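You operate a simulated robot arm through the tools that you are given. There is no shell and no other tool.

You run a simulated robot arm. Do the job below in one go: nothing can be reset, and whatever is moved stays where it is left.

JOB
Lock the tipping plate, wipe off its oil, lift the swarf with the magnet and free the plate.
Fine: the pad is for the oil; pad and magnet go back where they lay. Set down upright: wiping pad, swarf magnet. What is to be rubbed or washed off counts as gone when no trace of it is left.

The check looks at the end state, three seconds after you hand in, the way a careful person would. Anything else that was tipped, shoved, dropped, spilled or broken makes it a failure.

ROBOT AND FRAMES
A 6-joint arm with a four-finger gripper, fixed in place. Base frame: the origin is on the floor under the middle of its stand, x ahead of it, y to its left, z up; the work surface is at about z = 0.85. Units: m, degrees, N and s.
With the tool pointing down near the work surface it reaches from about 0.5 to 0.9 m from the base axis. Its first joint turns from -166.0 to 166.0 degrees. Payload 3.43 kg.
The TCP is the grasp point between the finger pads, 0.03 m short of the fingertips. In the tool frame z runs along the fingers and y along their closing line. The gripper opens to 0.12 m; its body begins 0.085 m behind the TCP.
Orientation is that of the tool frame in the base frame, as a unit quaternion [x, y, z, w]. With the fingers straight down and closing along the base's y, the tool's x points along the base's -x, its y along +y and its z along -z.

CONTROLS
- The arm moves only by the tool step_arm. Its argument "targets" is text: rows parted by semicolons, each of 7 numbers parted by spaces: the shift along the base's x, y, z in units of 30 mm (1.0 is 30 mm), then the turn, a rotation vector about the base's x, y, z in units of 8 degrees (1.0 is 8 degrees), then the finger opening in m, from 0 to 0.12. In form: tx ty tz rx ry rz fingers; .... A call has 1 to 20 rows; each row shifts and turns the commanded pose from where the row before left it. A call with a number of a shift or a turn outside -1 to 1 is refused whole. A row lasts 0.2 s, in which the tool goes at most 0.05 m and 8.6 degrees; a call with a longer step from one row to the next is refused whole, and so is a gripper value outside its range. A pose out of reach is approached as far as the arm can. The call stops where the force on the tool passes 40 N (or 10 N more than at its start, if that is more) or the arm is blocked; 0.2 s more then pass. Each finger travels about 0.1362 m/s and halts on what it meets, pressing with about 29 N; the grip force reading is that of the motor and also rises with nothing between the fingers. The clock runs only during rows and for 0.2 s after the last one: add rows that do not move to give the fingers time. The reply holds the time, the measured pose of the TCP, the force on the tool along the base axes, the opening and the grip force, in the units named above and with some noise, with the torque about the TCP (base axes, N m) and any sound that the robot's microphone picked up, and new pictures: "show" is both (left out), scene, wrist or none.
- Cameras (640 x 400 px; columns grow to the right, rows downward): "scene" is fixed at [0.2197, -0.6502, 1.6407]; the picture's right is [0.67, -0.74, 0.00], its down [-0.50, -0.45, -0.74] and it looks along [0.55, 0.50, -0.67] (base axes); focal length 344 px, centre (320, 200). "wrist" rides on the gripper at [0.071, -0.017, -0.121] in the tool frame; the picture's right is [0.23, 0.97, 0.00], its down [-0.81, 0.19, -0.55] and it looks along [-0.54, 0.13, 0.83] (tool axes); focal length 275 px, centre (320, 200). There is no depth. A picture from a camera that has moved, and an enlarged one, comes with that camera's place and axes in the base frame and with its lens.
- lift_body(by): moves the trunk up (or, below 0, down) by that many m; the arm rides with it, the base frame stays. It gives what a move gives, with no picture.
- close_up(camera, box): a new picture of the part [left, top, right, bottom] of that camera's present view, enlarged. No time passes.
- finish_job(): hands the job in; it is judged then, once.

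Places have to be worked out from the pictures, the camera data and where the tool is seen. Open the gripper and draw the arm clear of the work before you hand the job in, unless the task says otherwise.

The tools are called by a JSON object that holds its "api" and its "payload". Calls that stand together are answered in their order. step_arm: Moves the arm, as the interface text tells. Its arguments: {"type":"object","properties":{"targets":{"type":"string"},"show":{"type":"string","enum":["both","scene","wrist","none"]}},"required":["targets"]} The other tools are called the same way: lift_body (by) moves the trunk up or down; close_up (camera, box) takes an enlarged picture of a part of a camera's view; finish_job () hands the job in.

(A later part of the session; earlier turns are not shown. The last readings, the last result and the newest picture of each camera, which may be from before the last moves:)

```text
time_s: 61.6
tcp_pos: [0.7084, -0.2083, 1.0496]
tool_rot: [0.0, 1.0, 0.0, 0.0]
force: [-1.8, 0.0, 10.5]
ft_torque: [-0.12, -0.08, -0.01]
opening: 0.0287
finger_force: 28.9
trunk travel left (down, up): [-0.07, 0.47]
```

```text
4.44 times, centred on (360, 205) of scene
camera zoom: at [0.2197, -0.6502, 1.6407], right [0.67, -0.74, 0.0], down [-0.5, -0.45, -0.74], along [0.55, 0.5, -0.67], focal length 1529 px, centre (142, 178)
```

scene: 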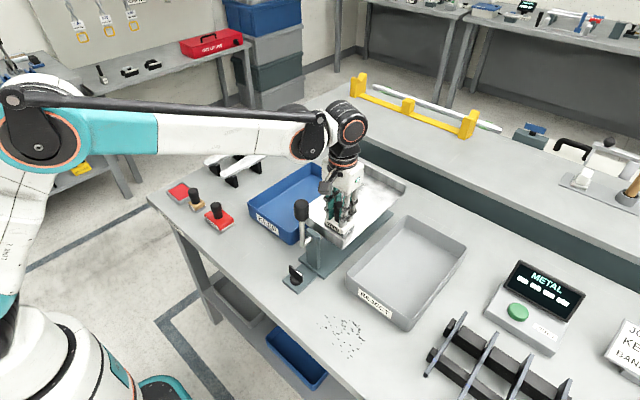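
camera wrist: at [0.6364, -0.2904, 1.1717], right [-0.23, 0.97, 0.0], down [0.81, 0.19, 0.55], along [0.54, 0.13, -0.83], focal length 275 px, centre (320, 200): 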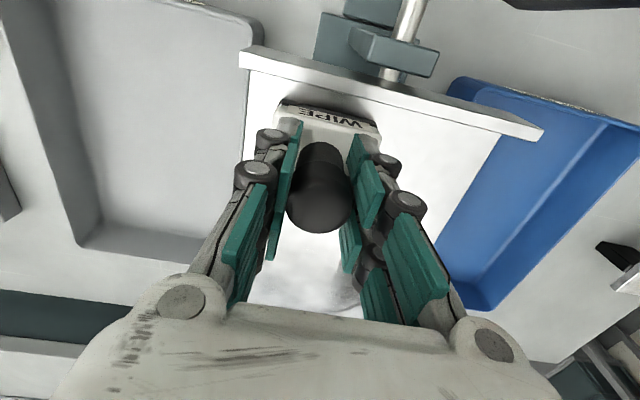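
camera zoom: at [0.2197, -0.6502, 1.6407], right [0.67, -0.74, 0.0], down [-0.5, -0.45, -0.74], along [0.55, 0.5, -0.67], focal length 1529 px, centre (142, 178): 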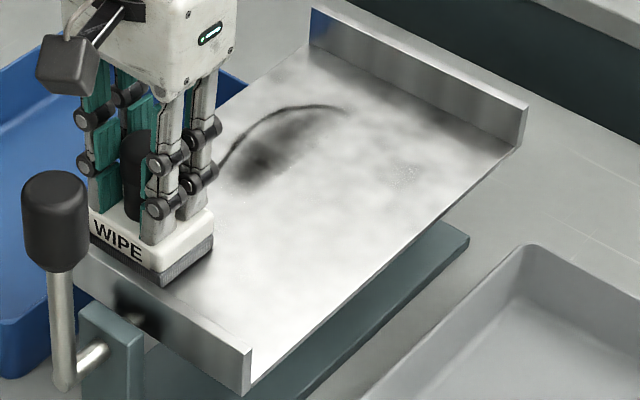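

Only the left arc and a dark patch remain, reaching y≈-0.182 and x≈0.897. I stroke forward along y≈-0.203 as far as the arm allows.

{"api": "step_arm", "payload": {"targets": "0.5 0.17 0 0 0 0 0.0; 0.5 0 0 0 0 0 0.0; 0.5 0 0 0 0 0 0.0; 0.5 0 0 0 0 0 0.0; 0.5 0 0 0 0 0 0.0; 0 0 0 0 0 0 0.0", "show": "none"}}

{"api": "step_arm", "payload": {"targets": "0.5 0 0 0 0 0 0.0; 0.5 0 0 0 0 0 0.0; 0.5 0 0 0 0 0 0.0; 0.5 0 0 0 0 0 0.0; 0.5 0 0 0 0 0 0.0; 0 0 0 0 0 0 0.0", "show": "none"}}

{"api": "close_up", "payload": {"camera": "scene", "box": [300, 150, 420, 240]}}

```text
time_s: 63.0
tcp_pos: [0.7837, -0.2039, 1.0514]
tool_rot: [-0.001, 1.0, 0.0, 0.0]
force: [-0.3, 0.2, -1.4]
ft_torque: [-0.01, 0.0, 0.03]
opening: 0.0285
finger_force: 28.6
trunk travel left (down, up): [-0.07, 0.47]
```

```text
time_s: 64.4
tcp_pos: [0.8563, -0.2039, 1.0489]
tool_rot: [-0.001, 1.0, 0.0, 0.0]
force: [0.5, 0.5, 6.2]
ft_torque: [-0.08, -0.05, 0.01]
opening: 0.0286
finger_force: 28.7
trunk travel left (down, up): [-0.07, 0.47]
```

```text
4.44 times, centred on (360, 195) of scene
camera zoom: at [0.2197, -0.6502, 1.6407], right [0.67, -0.74, 0.0], down [-0.5, -0.45, -0.74], along [0.55, 0.5, -0.67], focal length 1529 px, centre (142, 222)
```

zoom: 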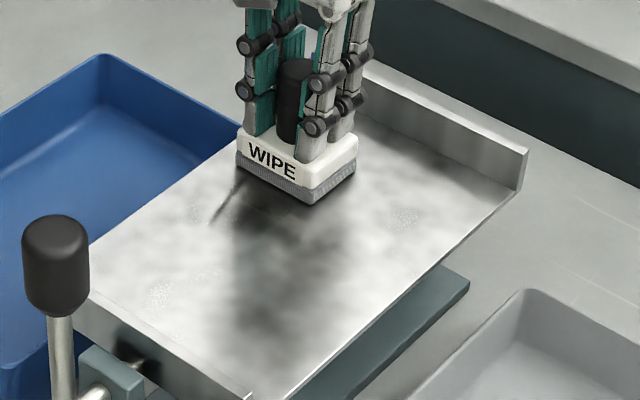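

Contact dropped mid-stroke but is back at 6 N. I press slightly more, go to the far limit (~0.88), sweep sideways there, then stroke back over the missed part.

{"api": "step_arm", "payload": {"targets": "0.4 0 -0.02 0 0 0 0.0; 0.4 0 0 0 0 0 0.0; 0 -0.3 0 0 0 0 0.0; 0 -0.4 0 0 0 0 0.0; 0 -0.3 0 0 0 0 0.0; 0 0 0 0 0 0 0.0", "show": "none"}}

{"api": "close_up", "payload": {"camera": "scene", "box": [300, 150, 420, 240]}}

```text
time_s: 65.5
tcp_pos: [0.869, -0.2252, 1.049]
tool_rot: [-0.002, 1.0, 0.0, 0.001]
force: [-1.8, 3.7, 20.2]
ft_torque: [0.15, 0.23, 0.02]
opening: 0.0287
finger_force: 29.4
out of reach, approached as far as the arm can: row 2, 4, 5
trunk travel left (down, up): [-0.07, 0.47]
stopped in row 5: the force on the tool passed its limit at 46 N (the readings are from after the stop); the commanded pose is now the measured one
```

```text
4.44 times, centred on (360, 195) of scene
camera zoom: at [0.2197, -0.6502, 1.6407], right [0.67, -0.74, 0.0], down [-0.5, -0.45, -0.74], along [0.55, 0.5, -0.67], focal length 1529 px, centre (142, 222)
```

zoom: 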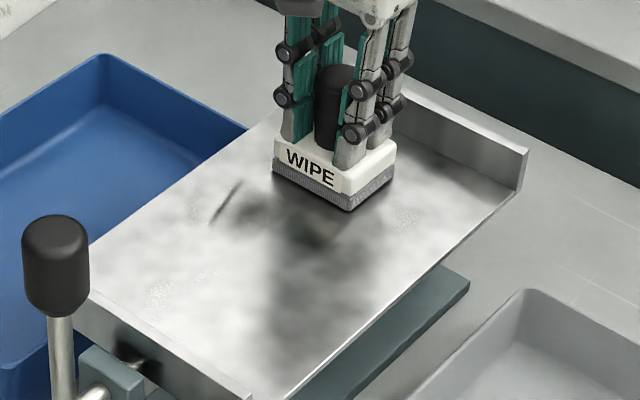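

The arm hit its reach limit there and pressed briefly. I lift the pad off, pull back a few cm and look at what is left on the plate.

{"api": "step_arm", "payload": {"targets": "-0.3 0.1 0.3 0 0 0 0.0; -1 0 0.7 0 0 0 0.0; -1 0 0.3 0 0 0 0.0; -1 0 0.3 0 0 0 0.0; -1 0 0 0 0 0 0.0; 0 0 0 0 0 0 0.0", "show": "both"}}

{"api": "close_up", "payload": {"camera": "scene", "box": [310, 150, 420, 240]}}

```text
time_s: 66.9
tcp_pos: [0.797, -0.2404, 1.1358]
tool_rot: [0.0, 1.0, 0.001, 0.0]
force: [-0.1, -0.3, -0.2]
ft_torque: [-0.02, 0.01, -0.02]
opening: 0.0285
finger_force: 28.9
out of reach, approached as far as the arm can: row 2, 3, 4, 5
trunk travel left (down, up): [-0.07, 0.47]
camera wrist: at [0.7277, -0.2589, 1.2577], right [-0.23, 0.97, 0.0], down [0.81, 0.19, 0.55], along [0.54, 0.13, -0.83], focal length 275 px, centre (320, 200)
```

scene: 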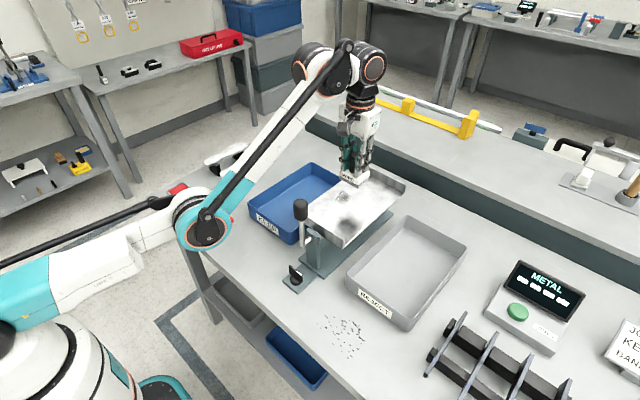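
wrist: 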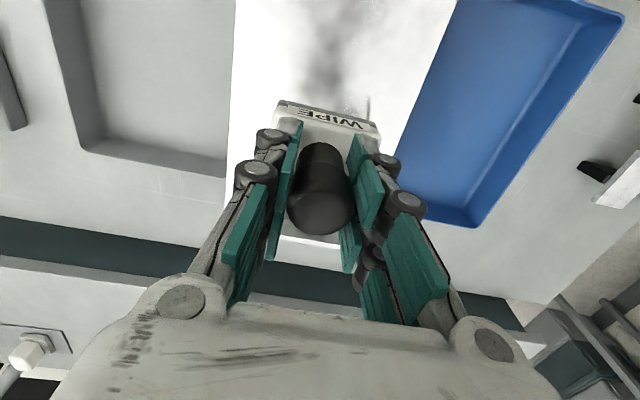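

```text
4.44 times, centred on (365, 195) of scene
camera zoom: at [0.2197, -0.6502, 1.6407], right [0.67, -0.74, 0.0], down [-0.5, -0.45, -0.74], along [0.55, 0.5, -0.67], focal length 1529 px, centre (120, 222)
```

zoom: 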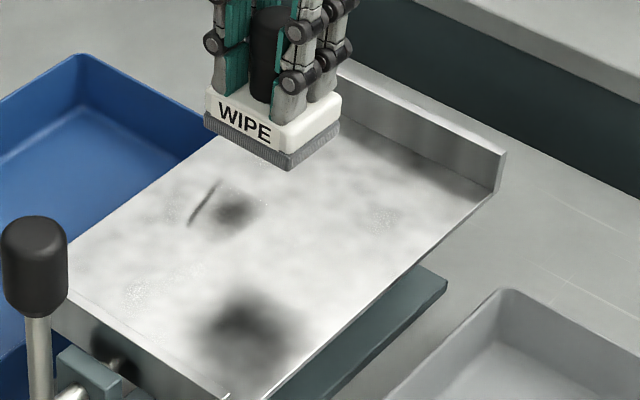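

The arm passed through its stretched posture and the elbow is now low on the left. I check carefully that it touches nothing there before moving.

{"api": "close_up", "payload": {"camera": "scene", "box": [120, 150, 300, 290]}}

{"api": "close_up", "payload": {"camera": "scene", "box": [0, 150, 240, 400]}}

```text
2.86 times, centred on (210, 220) of scene
camera zoom: at [0.2197, -0.6502, 1.6407], right [0.67, -0.74, 0.0], down [-0.5, -0.45, -0.74], along [0.55, 0.5, -0.67], focal length 983 px, centre (634, 143)
```

zoom: 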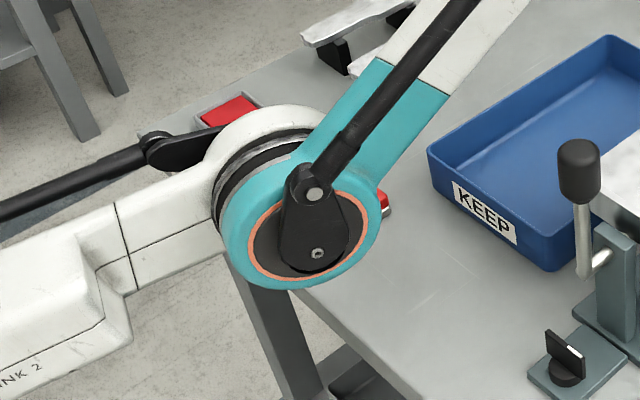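

```text
1.60 times, centred on (120, 275) of scene
camera zoom: at [0.2197, -0.6502, 1.6407], right [0.67, -0.74, 0.0], down [-0.5, -0.45, -0.74], along [0.55, 0.5, -0.67], focal length 550 px, centre (640, 80)
```

zoom: 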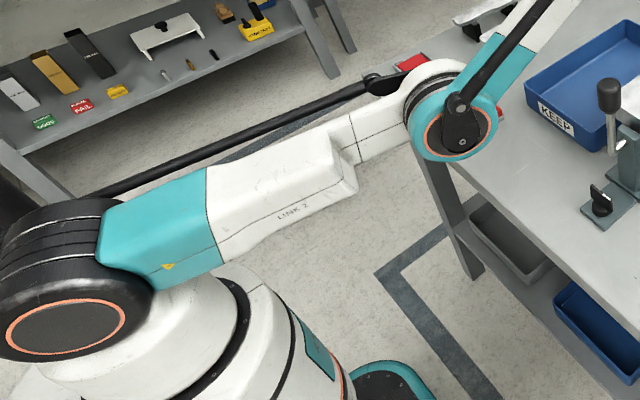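

The elbow is over the front table edge at about z 1.08, touching nothing. To swing it back up I'll first stretch the arm out and upward, then come down tangentially so the elbow folds upward; I start with a small rise and watch.

{"api": "step_arm", "payload": {"targets": "0 0 1 0 0 0 0.0; 0 0 1 0 0 0 0.0; 0.3 0 0.7 0 0 0 0.0", "show": "scene"}}

```text
time_s: 67.7
tcp_pos: [0.8032, -0.2394, 1.2064]
tool_rot: [-0.002, 1.0, 0.001, 0.001]
force: [-0.3, -0.2, -0.3]
ft_torque: [0.03, 0.02, 0.05]
opening: 0.0287
finger_force: 29.2
out of reach, approached as far as the arm can: row 3
trunk travel left (down, up): [-0.07, 0.47]
```

scene: 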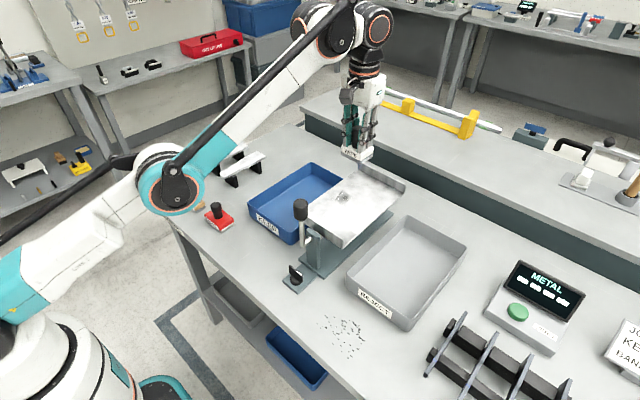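

The elbow is coming up and the magnet is untouched. Now I pull outward against the reach limit and then downward while still stretched, so that the elbow folds up.

{"api": "step_arm", "payload": {"targets": "0.9 -0.3 0.4 0 0 0 0.0; 0.9 -0.3 0.2 0 0 0 0.0; 0.9 -0.3 0 0 0 0 0.0; 0.7 -0.2 -0.8 0 0 0 0.0; 0.7 -0.2 -0.8 0 0 0 0.0", "show": "scene"}}

```text
time_s: 68.9
tcp_pos: [0.8204, -0.2463, 1.1743]
tool_rot: [-0.001, 1.0, 0.0, 0.001]
force: [-0.2, 0.1, -1.6]
ft_torque: [0.04, 0.02, 0.07]
opening: 0.0288
finger_force: 28.7
out of reach, approached as far as the arm can: row 1, 2, 3, 4, 5
trunk travel left (down, up): [-0.07, 0.47]
```

scene: 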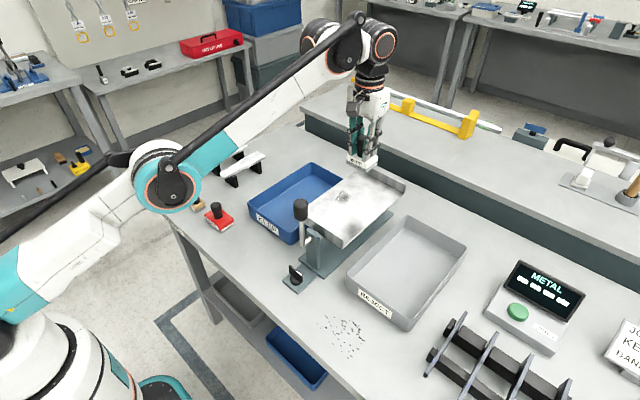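

The arm is nearly straight now. I continue tangentially downward a bit, staying above the lip height, and check the elbow.

{"api": "step_arm", "payload": {"targets": "0.4 -0.1 -0.9 0 0 0 0.0; 0.4 -0.1 -0.9 0 0 0 0.0", "show": "scene"}}

```text
time_s: 69.5
tcp_pos: [0.8422, -0.2506, 1.1209]
tool_rot: [-0.001, 1.0, 0.001, 0.0]
force: [-0.5, -0.6, -1.4]
ft_torque: [-0.05, 0.0, 0.01]
opening: 0.0287
finger_force: 29.0
trunk travel left (down, up): [-0.07, 0.47]
```

scene: 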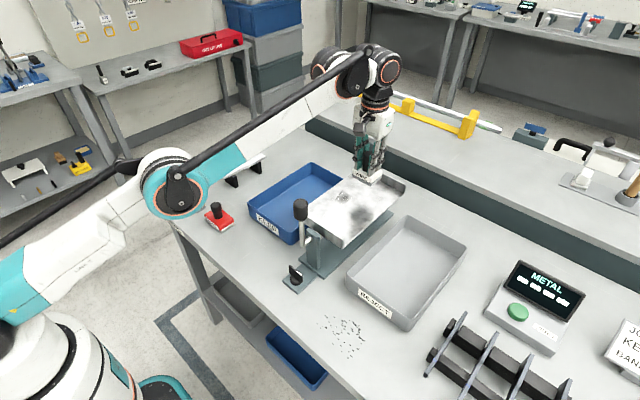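

The bend now looks slightly elbow-up. I pull inward two small steps and watch which way the elbow goes.

{"api": "step_arm", "payload": {"targets": "-0.5 0.1 -0.2 0 0 0 0.0; -0.5 0.1 0 0 0 0 0.0", "show": "scene"}}

```text
time_s: 70.1
tcp_pos: [0.8109, -0.2471, 1.1165]
tool_rot: [-0.001, 1.0, 0.0, 0.0]
force: [-0.2, -0.6, -0.6]
ft_torque: [-0.02, 0.01, 0.01]
opening: 0.0289
finger_force: 28.2
trunk travel left (down, up): [-0.07, 0.47]
```

scene: 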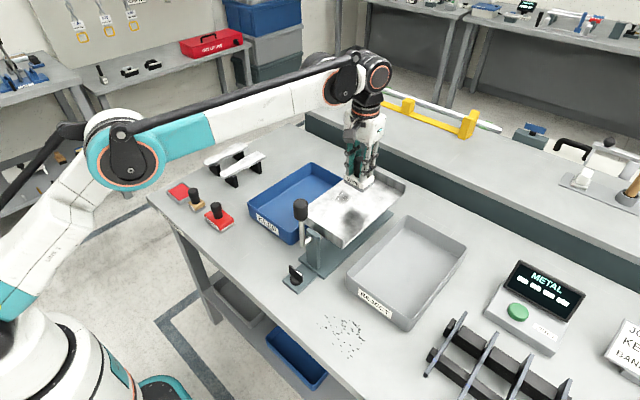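

Elbow-up is restored and all tools still stand where they were. I raise the trunk 0.15 m, which brings the shoulder nearer wrist height and gives more forward reach for the far edge of the stain.

{"api": "lift_body", "payload": {"by": 0.15}}

{"api": "step_arm", "payload": {"targets": "-0.5 0.4 -1 0 0 0 0.0; -0.5 0.4 -1 0 0 0 0.0; 0 0.4 -1 0 0 0 0.0; 0 0 -1 0 0 0 0.0; 0 0 -1 0 0 0 0.0; 0 0 0 0 0 0 0.0", "show": "both"}}

{"api": "close_up", "payload": {"camera": "scene", "box": [310, 150, 420, 240]}}

```text
time_s: 71.9
tcp_pos: [0.8138, -0.2465, 1.2656]
tool_rot: [0.0, 1.0, 0.0, 0.001]
force: [0.6, 0.6, -1.0]
ft_torque: [-0.01, 0.0, -0.01]
opening: 0.0289
finger_force: 29.2
trunk travel left (down, up): [-0.22, 0.32]
```

```text
time_s: 73.3
tcp_pos: [0.7831, -0.2104, 1.1133]
tool_rot: [-0.001, 1.0, 0.001, 0.001]
force: [-0.3, 0.5, -0.9]
ft_torque: [-0.03, 0.05, 0.01]
opening: 0.0285
finger_force: 29.3
trunk travel left (down, up): [-0.22, 0.32]
camera wrist: at [0.7127, -0.2275, 1.2352], right [-0.23, 0.97, 0.0], down [0.81, 0.19, 0.55], along [0.54, 0.13, -0.83], focal length 275 px, centre (320, 200)
```

scene: 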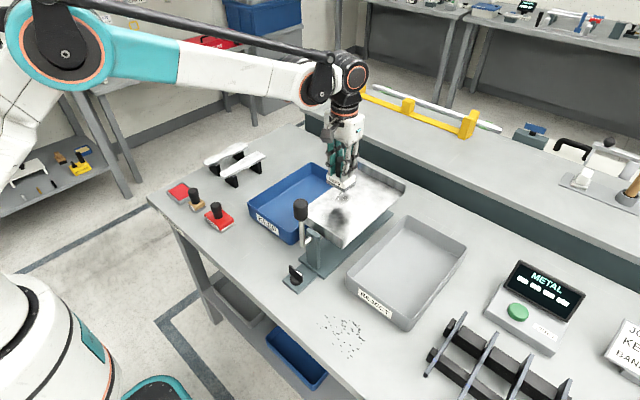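
wrist: 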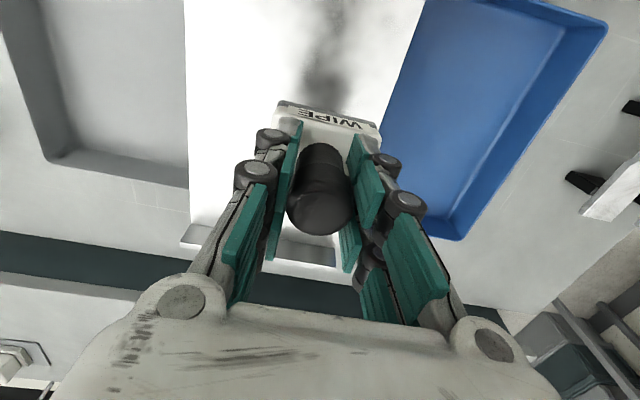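

```text
4.44 times, centred on (365, 195) of scene
camera zoom: at [0.2197, -0.6502, 1.6407], right [0.67, -0.74, 0.0], down [-0.5, -0.45, -0.74], along [0.55, 0.5, -0.67], focal length 1529 px, centre (120, 222)
```

zoom: 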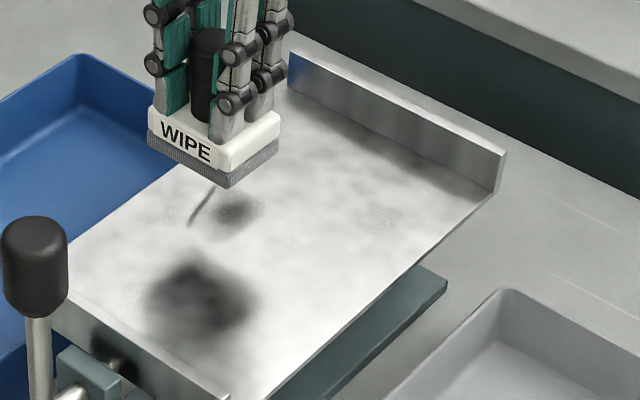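

The far part of the stain is gone; only a short arc piece and a dark spot near (0.81, -0.20) remain. I lower the pad there and probe for light contact.

{"api": "step_arm", "payload": {"targets": "0 0.2 -1 0 0 0 0.0; 0 0 -0.85 0 0 0 0.0; 0 0 0 0 0 0 0.0", "show": "none"}}

{"api": "step_arm", "payload": {"targets": "0 0 -0.1 0 0 0 0.0; 0 0 0 0 0 0 0.0", "show": "none"}}

{"api": "step_arm", "payload": {"targets": "0 0 -0.05 0 0 0 0.0; 0 0 0 0 0 0 0.0", "show": "none"}}

```text
time_s: 74.1
tcp_pos: [0.781, -0.204, 1.0607]
tool_rot: [0.0, 1.0, 0.001, 0.002]
force: [0.6, -1.4, -1.2]
ft_torque: [0.02, 0.01, 0.04]
opening: 0.029
finger_force: 28.9
trunk travel left (down, up): [-0.22, 0.32]
```

```text
time_s: 74.7
tcp_pos: [0.7811, -0.2053, 1.0576]
tool_rot: [-0.001, 1.0, 0.0, 0.002]
force: [0.6, 0.2, -0.6]
ft_torque: [0.01, -0.01, 0.01]
opening: 0.0286
finger_force: 29.0
trunk travel left (down, up): [-0.22, 0.32]
```

```text
time_s: 75.3
tcp_pos: [0.782, -0.2053, 1.0562]
tool_rot: [-0.001, 1.0, -0.001, 0.001]
force: [-0.3, 0.4, -0.2]
ft_torque: [-0.02, 0.01, -0.03]
opening: 0.0286
finger_force: 29.0
trunk travel left (down, up): [-0.22, 0.32]
```

Still free at z≈1.056; I go down another 4 mm, then in 1 mm steps.

{"api": "step_arm", "payload": {"targets": "0 0 -0.1 0 0 0 0.0; 0 0 0 0 0 0 0.0", "show": "none"}}

{"api": "step_arm", "payload": {"targets": "0 0 -0.05 0 0 0 0.0; 0 0 0 0 0 0 0.0", "show": "none"}}

{"api": "step_arm", "payload": {"targets": "0 0 -0.03 0 0 0 0.0; 0 0 0 0 0 0 0.0", "show": "none"}}

```text
time_s: 75.9
tcp_pos: [0.7823, -0.2054, 1.0523]
tool_rot: [-0.001, 1.0, 0.0, 0.001]
force: [-0.2, -0.3, -1.2]
ft_torque: [0.03, 0.0, 0.01]
opening: 0.029
finger_force: 29.2
trunk travel left (down, up): [-0.22, 0.32]
```

```text
time_s: 76.5
tcp_pos: [0.7834, -0.2053, 1.0508]
tool_rot: [0.0, 1.0, 0.0, 0.001]
force: [0.3, -0.7, -0.6]
ft_torque: [0.03, 0.02, 0.01]
opening: 0.0288
finger_force: 28.6
trunk travel left (down, up): [-0.22, 0.32]
```

```text
time_s: 77.1
tcp_pos: [0.7833, -0.2051, 1.0516]
tool_rot: [-0.002, 1.0, -0.001, 0.001]
force: [-0.5, 0.1, -1.5]
ft_torque: [0.03, -0.01, -0.02]
opening: 0.0289
finger_force: 29.0
trunk travel left (down, up): [-0.22, 0.32]
```

{"api": "step_arm", "payload": {"targets": "0 0 -0.05 0 0 0 0.0; 0 0 0 0 0 0 0.0", "show": "none"}}

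{"api": "step_arm", "payload": {"targets": "0 0 -0.04 0 0 0 0.0; 0 0 0 0 0 0 0.0", "show": "none"}}

{"api": "close_up", "payload": {"camera": "scene", "box": [310, 150, 420, 240]}}

```text
time_s: 77.7
tcp_pos: [0.7824, -0.2056, 1.0496]
tool_rot: [-0.001, 1.0, 0.0, 0.002]
force: [0.6, 0.6, 3.7]
ft_torque: [-0.14, -0.01, 0.04]
opening: 0.0287
finger_force: 28.8
trunk travel left (down, up): [-0.22, 0.32]
```

```text
time_s: 78.3
tcp_pos: [0.782, -0.2051, 1.0492]
tool_rot: [-0.001, 1.0, 0.0, 0.002]
force: [7.2, -0.4, 20.3]
ft_torque: [-0.56, -0.19, 0.16]
opening: 0.0287
finger_force: 28.5
trunk travel left (down, up): [-0.22, 0.32]
```

```text
4.44 times, centred on (365, 195) of scene
camera zoom: at [0.2197, -0.6502, 1.6407], right [0.67, -0.74, 0.0], down [-0.5, -0.45, -0.74], along [0.55, 0.5, -0.67], focal length 1529 px, centre (120, 222)
```

zoom: 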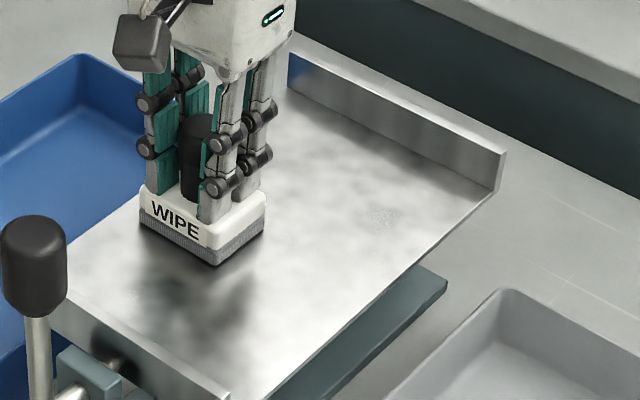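

20 N here, so I ease 0.3 mm and stroke forward and back across the remaining marks.

{"api": "step_arm", "payload": {"targets": "0 0 0.012 0 0 0 0.0; 0.4 0 0 0 0 0 0.0; 0.4 0 0 0 0 0 0.0; 0.4 0 0 0 0 0 0.0; 0.4 0 0 0 0 0 0.0; 0.4 0 0 0 0 0 0.0", "show": "none"}}

{"api": "step_arm", "payload": {"targets": "0 0 0 0 0 0 0.0; -0.4 0 0 0 0 0 0.0; -0.4 0 0 0 0 0 0.0; -0.4 0 0 0 0 0 0.0; -0.4 0 0 0 0 0 0.0; -0.4 0 0 0 0 0 0.0", "show": "none"}}

{"api": "close_up", "payload": {"camera": "scene", "box": [310, 150, 420, 240]}}

```text
time_s: 79.7
tcp_pos: [0.8419, -0.2049, 1.0489]
tool_rot: [-0.001, 1.0, 0.001, 0.002]
force: [-4.7, 0.0, 15.2]
ft_torque: [-0.42, 0.39, -0.12]
opening: 0.0288
finger_force: 29.3
trunk travel left (down, up): [-0.22, 0.32]
```

```text
time_s: 81.1
tcp_pos: [0.7815, -0.205, 1.0491]
tool_rot: [-0.001, 1.0, 0.0, 0.001]
force: [2.3, 0.7, 18.8]
ft_torque: [-0.44, -0.1, 0.04]
opening: 0.0287
finger_force: 29.0
trunk travel left (down, up): [-0.22, 0.32]
```

```text
4.44 times, centred on (365, 195) of scene
camera zoom: at [0.2197, -0.6502, 1.6407], right [0.67, -0.74, 0.0], down [-0.5, -0.45, -0.74], along [0.55, 0.5, -0.67], focal length 1529 px, centre (120, 222)
```

zoom: 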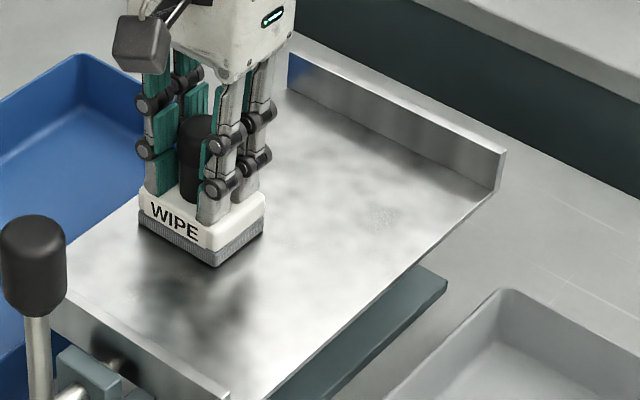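

Contact stays even at 15–19 N. For thoroughness I make full-length passes: back to the front lip, then forward to x≈0.88 along the left side.

{"api": "step_arm", "payload": {"targets": "-0.45 0 0 0 0 0 0.0; -0.45 0 0 0 0 0 0.0; -0.45 0 0 0 0 0 0.0; -0.45 0 0 0 0 0 0.0; -0.45 0 0 0 0 0 0.0; -0.4 0.1 0 0 0 0 0.0; 0 0.1 0 0 0 0 0.0", "show": "none"}}

{"api": "step_arm", "payload": {"targets": "0.5 0 0 0 0 0 0.0; 0.5 0 0 0 0 0 0.0; 0.5 0 0 0 0 0 0.0; 0.5 0 0 0 0 0 0.0; 0.5 0 0 0 0 0 0.0; 0.5 0 0 0 0 0 0.0", "show": "none"}}

{"api": "step_arm", "payload": {"targets": "0.5 0 0 0 0 0 0.0; 0.5 0 0 0 0 0 0.0; 0.5 0 0 0 0 0 0.0; 0.5 0 0 0 0 0 0.0; 0.5 0 0 0 0 0 0.0; 0.3 0 0 0 0 0 0.0", "show": "scene"}}

```text
time_s: 82.7
tcp_pos: [0.7008, -0.2017, 1.0485]
tool_rot: [0.0, 1.0, 0.001, 0.0]
force: [2.2, -7.5, 22.2]
ft_torque: [-1.12, -0.02, 0.07]
opening: 0.0287
finger_force: 29.2
trunk travel left (down, up): [-0.22, 0.32]
```

```text
time_s: 84.1
tcp_pos: [0.7902, -0.1995, 1.0484]
tool_rot: [-0.001, 1.0, 0.001, 0.002]
force: [-2.9, 0.4, 14.2]
ft_torque: [-0.42, 0.25, -0.08]
opening: 0.0288
finger_force: 29.3
trunk travel left (down, up): [-0.22, 0.32]
```

```text
time_s: 85.5
tcp_pos: [0.8781, -0.2005, 1.0492]
tool_rot: [-0.001, 1.0, -0.001, 0.0]
force: [-1.8, 0.0, 6.7]
ft_torque: [-0.25, 0.07, -0.01]
opening: 0.0288
finger_force: 28.9
trunk travel left (down, up): [-0.22, 0.32]
```

scene: 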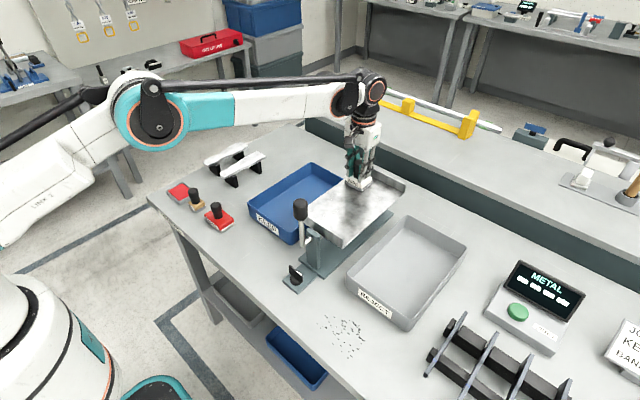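

Far end reached without trouble at 7 N. I shift to y≈-0.23 and come back, then forward again at y≈-0.258.

{"api": "step_arm", "payload": {"targets": "0 -0.4 -0.008 0 0 0 0.0; 0 -0.5 0 0 0 0 0.0; -0.5 0 0 0 0 0 0.0; -0.5 0 0 0 0 0 0.0; -0.5 0 0 0 0 0 0.0; -0.5 0 0 0 0 0 0.0; -0.5 0 0 0 0 0 0.0; -0.5 0 0 0 0 0 0.0", "show": "none"}}

{"api": "step_arm", "payload": {"targets": "-0.5 0 0 0 0 0 0.0; -0.5 0 0 0 0 0 0.0; -0.5 0 0 0 0 0 0.0; -0.5 0 0 0 0 0 0.0; -0.5 0 0 0 0 0 0.0; -0.4 0 0 0 0 0 0.0; 0 -0.5 0 0 0 0 0.0; 0 -0.4 0 0 0 0 0.0", "show": "none"}}

{"api": "step_arm", "payload": {"targets": "0.5 0 0 0 0 0 0.0; 0.5 0 0 0 0 0 0.0; 0.5 0 0 0 0 0 0.0; 0.5 0 0 0 0 0 0.0; 0.5 0 0 0 0 0 0.0; 0.5 0 0 0 0 0 0.0", "show": "none"}}

{"api": "close_up", "payload": {"camera": "scene", "box": [310, 150, 420, 240]}}

```text
time_s: 87.3
tcp_pos: [0.787, -0.2264, 1.0488]
tool_rot: [-0.002, 1.0, 0.0, 0.001]
force: [2.8, -0.6, 21.8]
ft_torque: [-0.22, -0.09, 0.03]
opening: 0.0287
finger_force: 29.0
trunk travel left (down, up): [-0.22, 0.32]
```

```text
time_s: 88.7
tcp_pos: [0.7035, -0.2253, 1.0499]
tool_rot: [-0.001, 1.0, 0.0, 0.002]
force: [-3.1, 2.1, 19.7]
ft_torque: [-0.01, 0.37, -0.04]
opening: 0.0288
finger_force: 28.8
trunk travel left (down, up): [-0.22, 0.32]
stopped in row 6: the force on the tool passed its limit at 42 N (the readings are from after the stop); the commanded pose is now the measured one
```

```text
time_s: 90.0
tcp_pos: [0.7951, -0.2261, 1.0483]
tool_rot: [-0.001, 1.0, 0.0, 0.003]
force: [-5.6, 0.4, 23.3]
ft_torque: [-0.33, 0.51, -0.03]
opening: 0.0285
finger_force: 29.0
trunk travel left (down, up): [-0.22, 0.32]
```

```text
4.44 times, centred on (365, 195) of scene
camera zoom: at [0.2197, -0.6502, 1.6407], right [0.67, -0.74, 0.0], down [-0.5, -0.45, -0.74], along [0.55, 0.5, -0.67], focal length 1529 px, centre (120, 222)
```

zoom: 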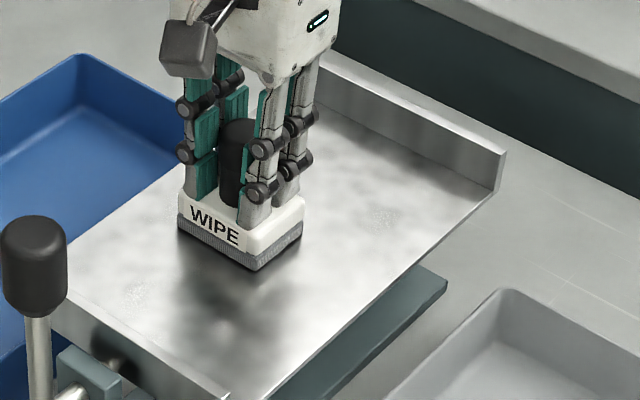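

The pad touched the front lip side on that pass (stopped at 42 N), so 0.705 is the front limit. I ease the pressure and cover y≈-0.258 and -0.278.

{"api": "step_arm", "payload": {"targets": "0 -0.5 0.025 0 0 0 0.0; 0 -0.5 0 0 0 0 0.0; 0.5 0 0 0 0 0 0.0; 0.5 0 0 0 0 0 0.0; 0.5 0 0 0 0 0 0.0; 0.4 0 0 0 0 0 0.0", "show": "none"}}

{"api": "step_arm", "payload": {"targets": "0 -0.35 0 0 0 0 0.0; 0 -0.35 0 0 0 0 0.0; -0.5 0 0 0 0 0 0.0; -0.5 0 0 0 0 0 0.0; -0.5 0 0 0 0 0 0.0; -0.5 0 0 0 0 0 0.0", "show": "none"}}

{"api": "step_arm", "payload": {"targets": "-0.5 0 0 0 0 0 0.0; -0.5 0 0 0 0 0 0.0; -0.5 0 0 0 0 0 0.0; -0.5 0 0 0 0 0 0.0; -0.3 0 0 0 0 0 0.0; 0 0.5 0 0 0 0 0.0", "show": "none"}}

{"api": "close_up", "payload": {"camera": "scene", "box": [310, 150, 420, 240]}}

```text
time_s: 91.5
tcp_pos: [0.8523, -0.2573, 1.0493]
tool_rot: [-0.001, 1.0, 0.0, 0.002]
force: [-3.6, 0.3, 11.7]
ft_torque: [0.12, 0.21, 0.04]
opening: 0.0292
finger_force: 28.9
trunk travel left (down, up): [-0.22, 0.32]
```

```text
time_s: 92.8
tcp_pos: [0.7929, -0.2766, 1.0492]
tool_rot: [-0.001, 1.0, 0.0, 0.001]
force: [-0.9, 0.7, 7.2]
ft_torque: [0.21, 0.03, 0.03]
opening: 0.0292
finger_force: 28.9
trunk travel left (down, up): [-0.22, 0.32]
```

```text
time_s: 94.2
tcp_pos: [0.7253, -0.2615, 1.0495]
tool_rot: [0.0, 1.0, 0.0, 0.001]
force: [-0.6, 0.8, 1.6]
ft_torque: [0.11, 0.04, -0.04]
opening: 0.0288
finger_force: 28.9
trunk travel left (down, up): [-0.22, 0.32]
```

```text
4.44 times, centred on (365, 195) of scene
camera zoom: at [0.2197, -0.6502, 1.6407], right [0.67, -0.74, 0.0], down [-0.5, -0.45, -0.74], along [0.55, 0.5, -0.67], focal length 1529 px, centre (120, 222)
```

zoom: 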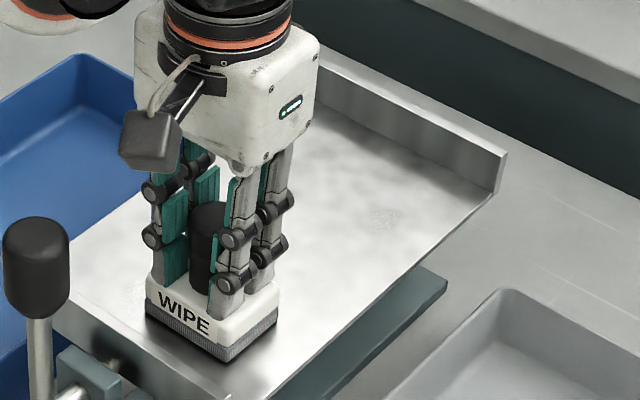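

The plate looks clean. I lift the pad, carry it clear of the lever over the KEEP tray back to above its own place, and then inspect the plate.

{"api": "step_arm", "payload": {"targets": "0 0 0.5 0 0 0 0.0; 0 0 1 0 0 0 0.0; 0 0 1 0 0 0 0.0; 0.2 0.2 1 0 0 0 0.0; 0 1 0 0 0 0 0.0; 0 1 0 0 0 0 0.0; 0 1 0 0 0 0 0.0; 0 1 0 0 0 0 0.0; 0 1 0 0 0 0 0.0; -0.5 0.8 0 0 0 0 0.0; -1 0.4 0 0 0 0 0.0; -1 0.3 0 0 0 0 0.0; -1 0.3 0 0 0 0 0.0; -1 0 0 0 0 0 0.0; -1 0 0 0 0 0 0.0; -0.2 0 0 0 0 0 0.0; 0 0 0 0 0 0 0.0", "show": "both"}}

{"api": "close_up", "payload": {"camera": "scene", "box": [300, 150, 420, 250]}}

```text
time_s: 97.8
tcp_pos: [0.5593, -0.0521, 1.1527]
tool_rot: [-0.001, 1.0, 0.0, 0.001]
force: [-0.2, -0.9, -0.8]
ft_torque: [0.01, 0.01, -0.01]
opening: 0.0288
finger_force: 29.1
trunk travel left (down, up): [-0.22, 0.32]
camera wrist: at [0.4891, -0.0698, 1.2744], right [-0.23, 0.97, 0.0], down [0.81, 0.19, 0.55], along [0.54, 0.13, -0.83], focal length 275 px, centre (320, 200)
```

scene: 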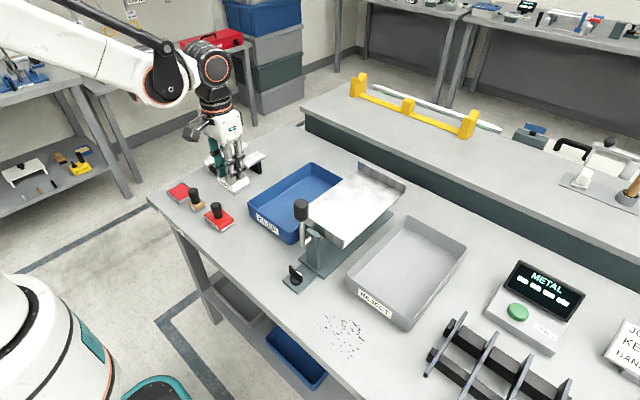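
wrist: 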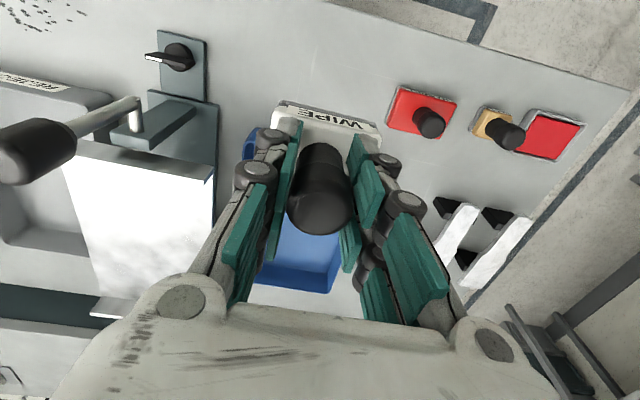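

```text
4.00 times, centred on (360, 200) of scene
camera zoom: at [0.2197, -0.6502, 1.6407], right [0.67, -0.74, 0.0], down [-0.5, -0.45, -0.74], along [0.55, 0.5, -0.67], focal length 1376 px, centre (160, 200)
```

zoom: 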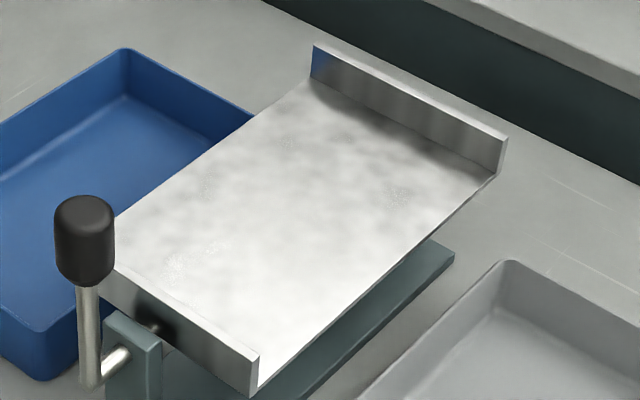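

The plate looks clean; I take a stronger enlargement to be sure no trace is left.

{"api": "close_up", "payload": {"camera": "scene", "box": [340, 165, 405, 210]}}

{"api": "close_up", "payload": {"camera": "scene", "box": [305, 195, 370, 250]}}

{"api": "close_up", "payload": {"camera": "wrist", "box": [50, 120, 240, 320]}}

```text
8.89 times, centred on (372, 188) of scene
camera zoom: at [0.2197, -0.6502, 1.6407], right [0.67, -0.74, 0.0], down [-0.5, -0.45, -0.74], along [0.55, 0.5, -0.67], focal length 3057 px, centre (-147, 311)
```

zoom: 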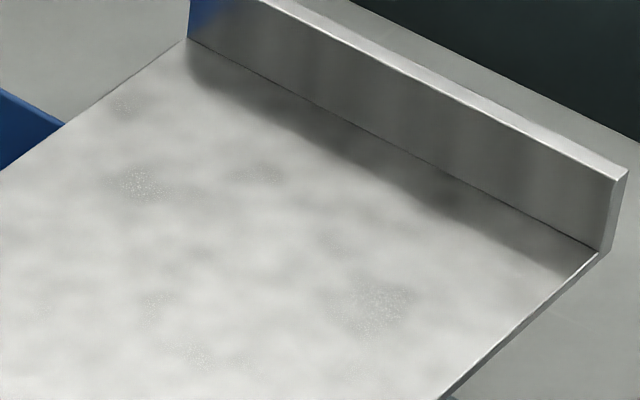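

```text
7.27 times, centred on (338, 222) of scene
camera zoom: at [0.2197, -0.6502, 1.6407], right [0.67, -0.74, 0.0], down [-0.5, -0.45, -0.74], along [0.55, 0.5, -0.67], focal length 2501 px, centre (193, 36)
```

zoom: 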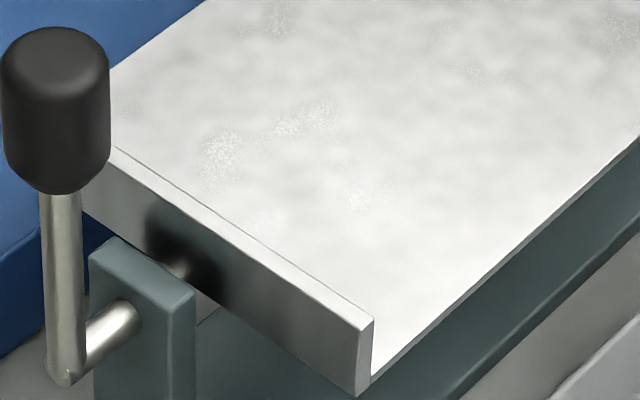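

```text
2.00 times, centred on (145, 220) of wrist
camera zoom: at [0.4891, -0.0698, 1.2744], right [-0.23, 0.97, 0.0], down [0.81, 0.19, 0.55], along [0.54, 0.13, -0.83], focal length 551 px, centre (670, 160)
```

zoom: 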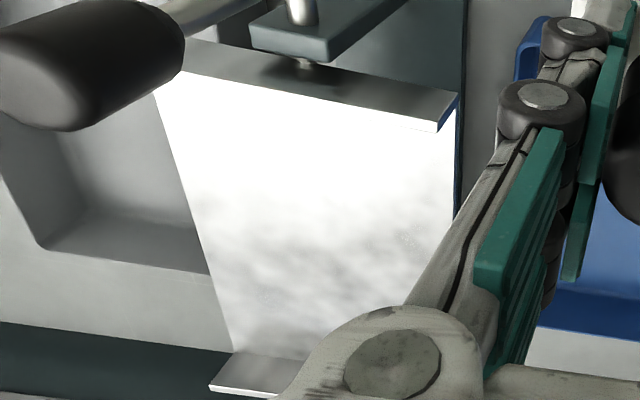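

The plate is clean; only its normal scuffed finish remains. I lower the WIPE pad back onto its spot at (0.5605, -0.0508), stopping just above the bench.

{"api": "step_arm", "payload": {"targets": "0.03 0.06 -1 0 0 0 0.0; 0 0 -1 0 0 0 0.0; 0 0 -1 0 0 0 0.0; 0 0 -1 0 0 0 0.0; 0 0 -1 0 0 0 0.0; 0 0 -1 0 0 0 0.0; 0 0 -1 0 0 0 0.0; 0 0 -0.9 0 0 0 0.0; 0 0 0 0 0 0 0.0", "show": "both"}}

{"api": "close_up", "payload": {"camera": "scene", "box": [195, 180, 295, 270]}}

```text
time_s: 99.8
tcp_pos: [0.5576, -0.0514, 0.917]
tool_rot: [-0.001, 1.0, 0.0, 0.0]
force: [0.4, -0.1, -0.9]
ft_torque: [-0.02, 0.01, -0.03]
opening: 0.0288
finger_force: 28.3
trunk travel left (down, up): [-0.22, 0.32]
camera wrist: at [0.4877, -0.068, 1.0397], right [-0.23, 0.97, 0.0], down [0.81, 0.19, 0.55], along [0.54, 0.13, -0.83], focal length 275 px, centre (320, 200)
```

scene: 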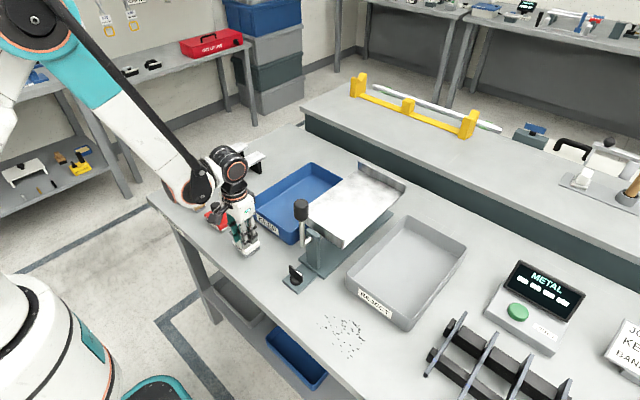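
wrist: 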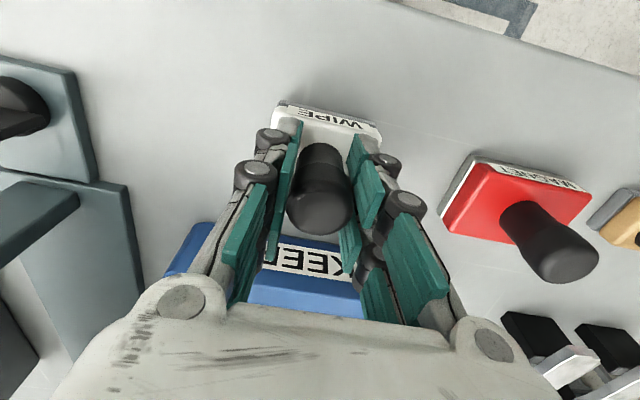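

```text
4.44 times, centred on (245, 225) of scene
camera zoom: at [0.2197, -0.6502, 1.6407], right [0.67, -0.74, 0.0], down [-0.5, -0.45, -0.74], along [0.55, 0.5, -0.67], focal length 1529 px, centre (653, 89)
```

zoom: 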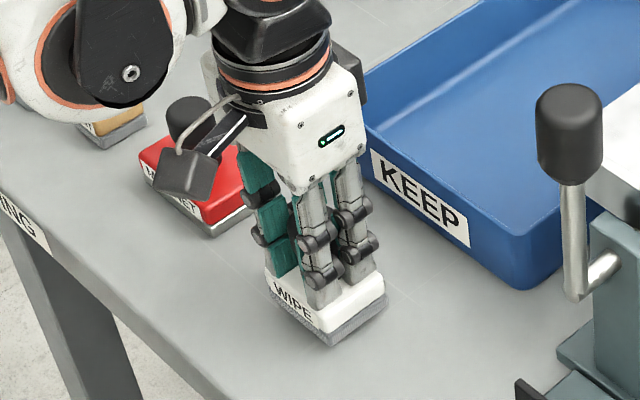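

About 8 mm above the bench and 2–3 mm short in x. I correct that and lower in small steps until the bench is felt.

{"api": "step_arm", "payload": {"targets": "0.08 0.01 -0.15 0 0 0 0.0; 0 0 0 0 0 0 0.0", "show": "none"}}

{"api": "step_arm", "payload": {"targets": "0 0 -0.06 0 0 0 0.0; 0 0 0 0 0 0 0.0", "show": "none"}}

{"api": "step_arm", "payload": {"targets": "0 0 -0.04 0 0 0 0.0; 0 0 0 0 0 0 0.0", "show": "none"}}

```text
time_s: 100.5
tcp_pos: [0.5611, -0.0495, 0.913]
tool_rot: [-0.001, 1.0, 0.001, 0.001]
force: [1.0, 0.5, -0.5]
ft_torque: [0.02, -0.02, 0.0]
opening: 0.0289
finger_force: 28.8
trunk travel left (down, up): [-0.22, 0.32]
```

```text
time_s: 101.0
tcp_pos: [0.561, -0.0516, 0.9106]
tool_rot: [-0.001, 1.0, 0.0, 0.001]
force: [-1.2, -0.5, -1.1]
ft_torque: [-0.03, -0.01, -0.04]
opening: 0.0288
finger_force: 29.2
trunk travel left (down, up): [-0.22, 0.32]
```

```text
time_s: 101.7
tcp_pos: [0.5616, -0.0511, 0.9105]
tool_rot: [0.0, 1.0, 0.0, 0.001]
force: [0.5, 0.0, -0.6]
ft_torque: [-0.01, 0.02, -0.03]
opening: 0.0288
finger_force: 29.1
trunk travel left (down, up): [-0.22, 0.32]
```

{"api": "step_arm", "payload": {"targets": "0 0 -0.04 0 0 0 0.0; 0 0 0 0 0 0 0.0", "show": "none"}}

{"api": "step_arm", "payload": {"targets": "0 0 -0.03 0 0 0 0.0; 0 0 0 0 0 0 0.0", "show": "none"}}

{"api": "close_up", "payload": {"camera": "scene", "box": [195, 180, 295, 270]}}

```text
time_s: 102.2
tcp_pos: [0.5618, -0.0516, 0.9089]
tool_rot: [-0.001, 1.0, 0.0, 0.001]
force: [6.2, 0.7, 24.7]
ft_torque: [0.01, -0.08, 0.03]
opening: 0.0291
finger_force: 28.9
trunk travel left (down, up): [-0.22, 0.32]
```

```text
time_s: 102.8
tcp_pos: [0.5603, -0.0499, 0.9106]
tool_rot: [-0.001, 1.0, 0.0, 0.003]
force: [1.2, 1.1, 23.9]
ft_torque: [0.06, 0.32, 0.02]
opening: 0.0288
finger_force: 29.2
trunk travel left (down, up): [-0.22, 0.32]
stopped in row 2: the force on the tool passed its limit at 42 N (the readings are from after the stop); the commanded pose is now the measured one
```

```text
4.44 times, centred on (245, 225) of scene
camera zoom: at [0.2197, -0.6502, 1.6407], right [0.67, -0.74, 0.0], down [-0.5, -0.45, -0.74], along [0.55, 0.5, -0.67], focal length 1529 px, centre (653, 89)
```

zoom: 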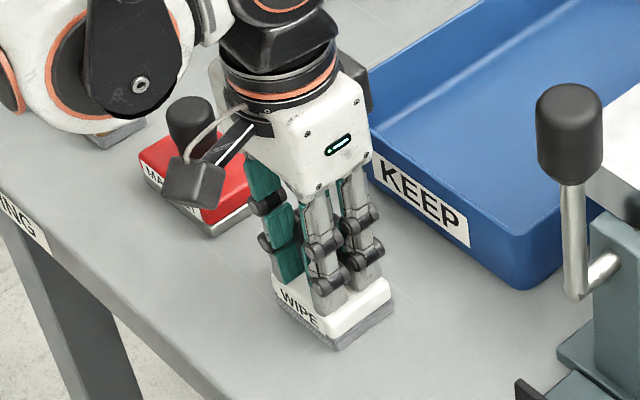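

The pad rests on the bench. I relieve the pressure, open the fingers and rise straight up.

{"api": "step_arm", "payload": {"targets": "0 0 0.05 0 0 0 0.0; 0 0 0 0 0 0 0.04; 0 0 0 0 0 0 0.075; 0 0 0 0 0 0 0.075; 0 0 0.5 0 0 0 0.075; 0 0 1 0 0 0 0.075; 0 0 1 0 0 0 0.075; 0 0 1 0 0 0 0.075; 0 0 1 0 0 0 0.1; 0 0 1 0 0 0 0.1; 0 0 1 0 0 0 0.1; 0 0 0 0 0 0 0.1", "show": "both"}}

{"api": "close_up", "payload": {"camera": "scene", "box": [195, 190, 275, 260]}}

{"api": "close_up", "payload": {"camera": "wrist", "box": [280, 40, 370, 120]}}

```text
time_s: 105.4
tcp_pos: [0.563, -0.0525, 1.1069]
tool_rot: [0.0, 1.0, 0.0, 0.002]
force: [0.4, 0.7, -0.5]
ft_torque: [0.0, 0.0, 0.0]
opening: 0.0998
finger_force: 0.0
trunk travel left (down, up): [-0.22, 0.32]
camera wrist: at [0.4912, -0.0697, 1.2275], right [-0.23, 0.97, 0.0], down [0.81, 0.19, 0.56], along [0.54, 0.13, -0.83], focal length 275 px, centre (320, 200)
```

scene: 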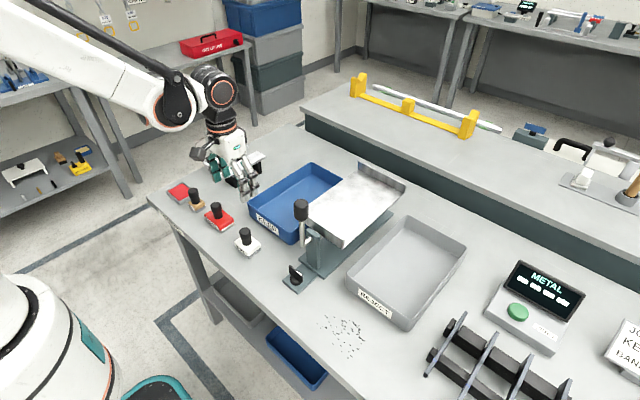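
wrist: 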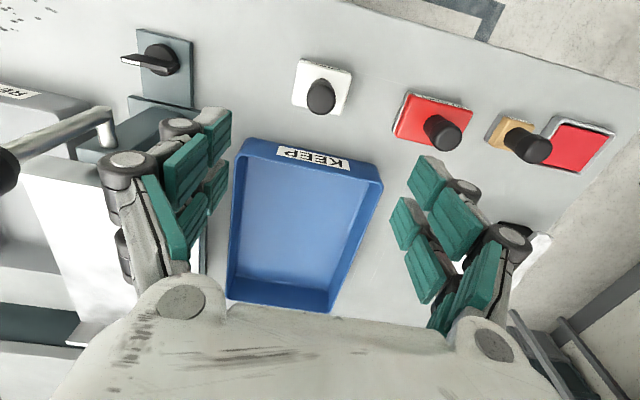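

```text
5.71 times, centred on (235, 225) of scene
camera zoom: at [0.2197, -0.6502, 1.6407], right [0.67, -0.74, 0.0], down [-0.5, -0.45, -0.74], along [0.55, 0.5, -0.67], focal length 1965 px, centre (806, 57)
```

zoom: 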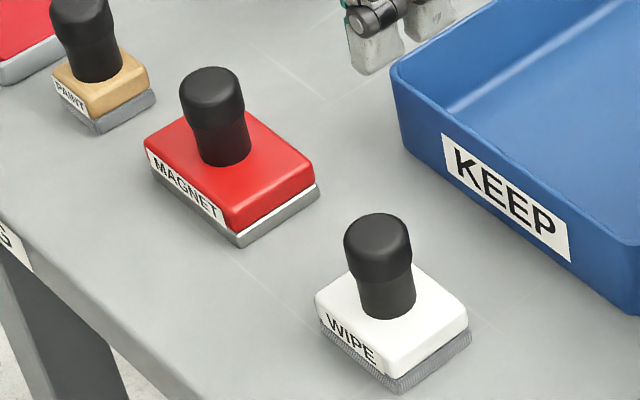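

```text
5.00 times, centred on (325, 80) of wrist
camera zoom: at [0.4912, -0.0697, 1.2275], right [-0.23, 0.97, 0.0], down [0.81, 0.19, 0.56], along [0.54, 0.13, -0.83], focal length 1376 px, centre (295, 800)
```

zoom: 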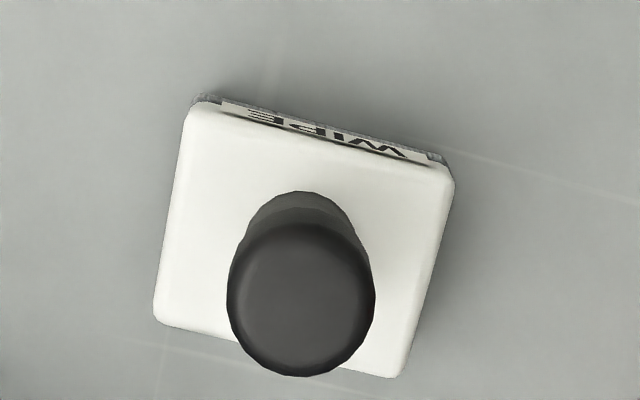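

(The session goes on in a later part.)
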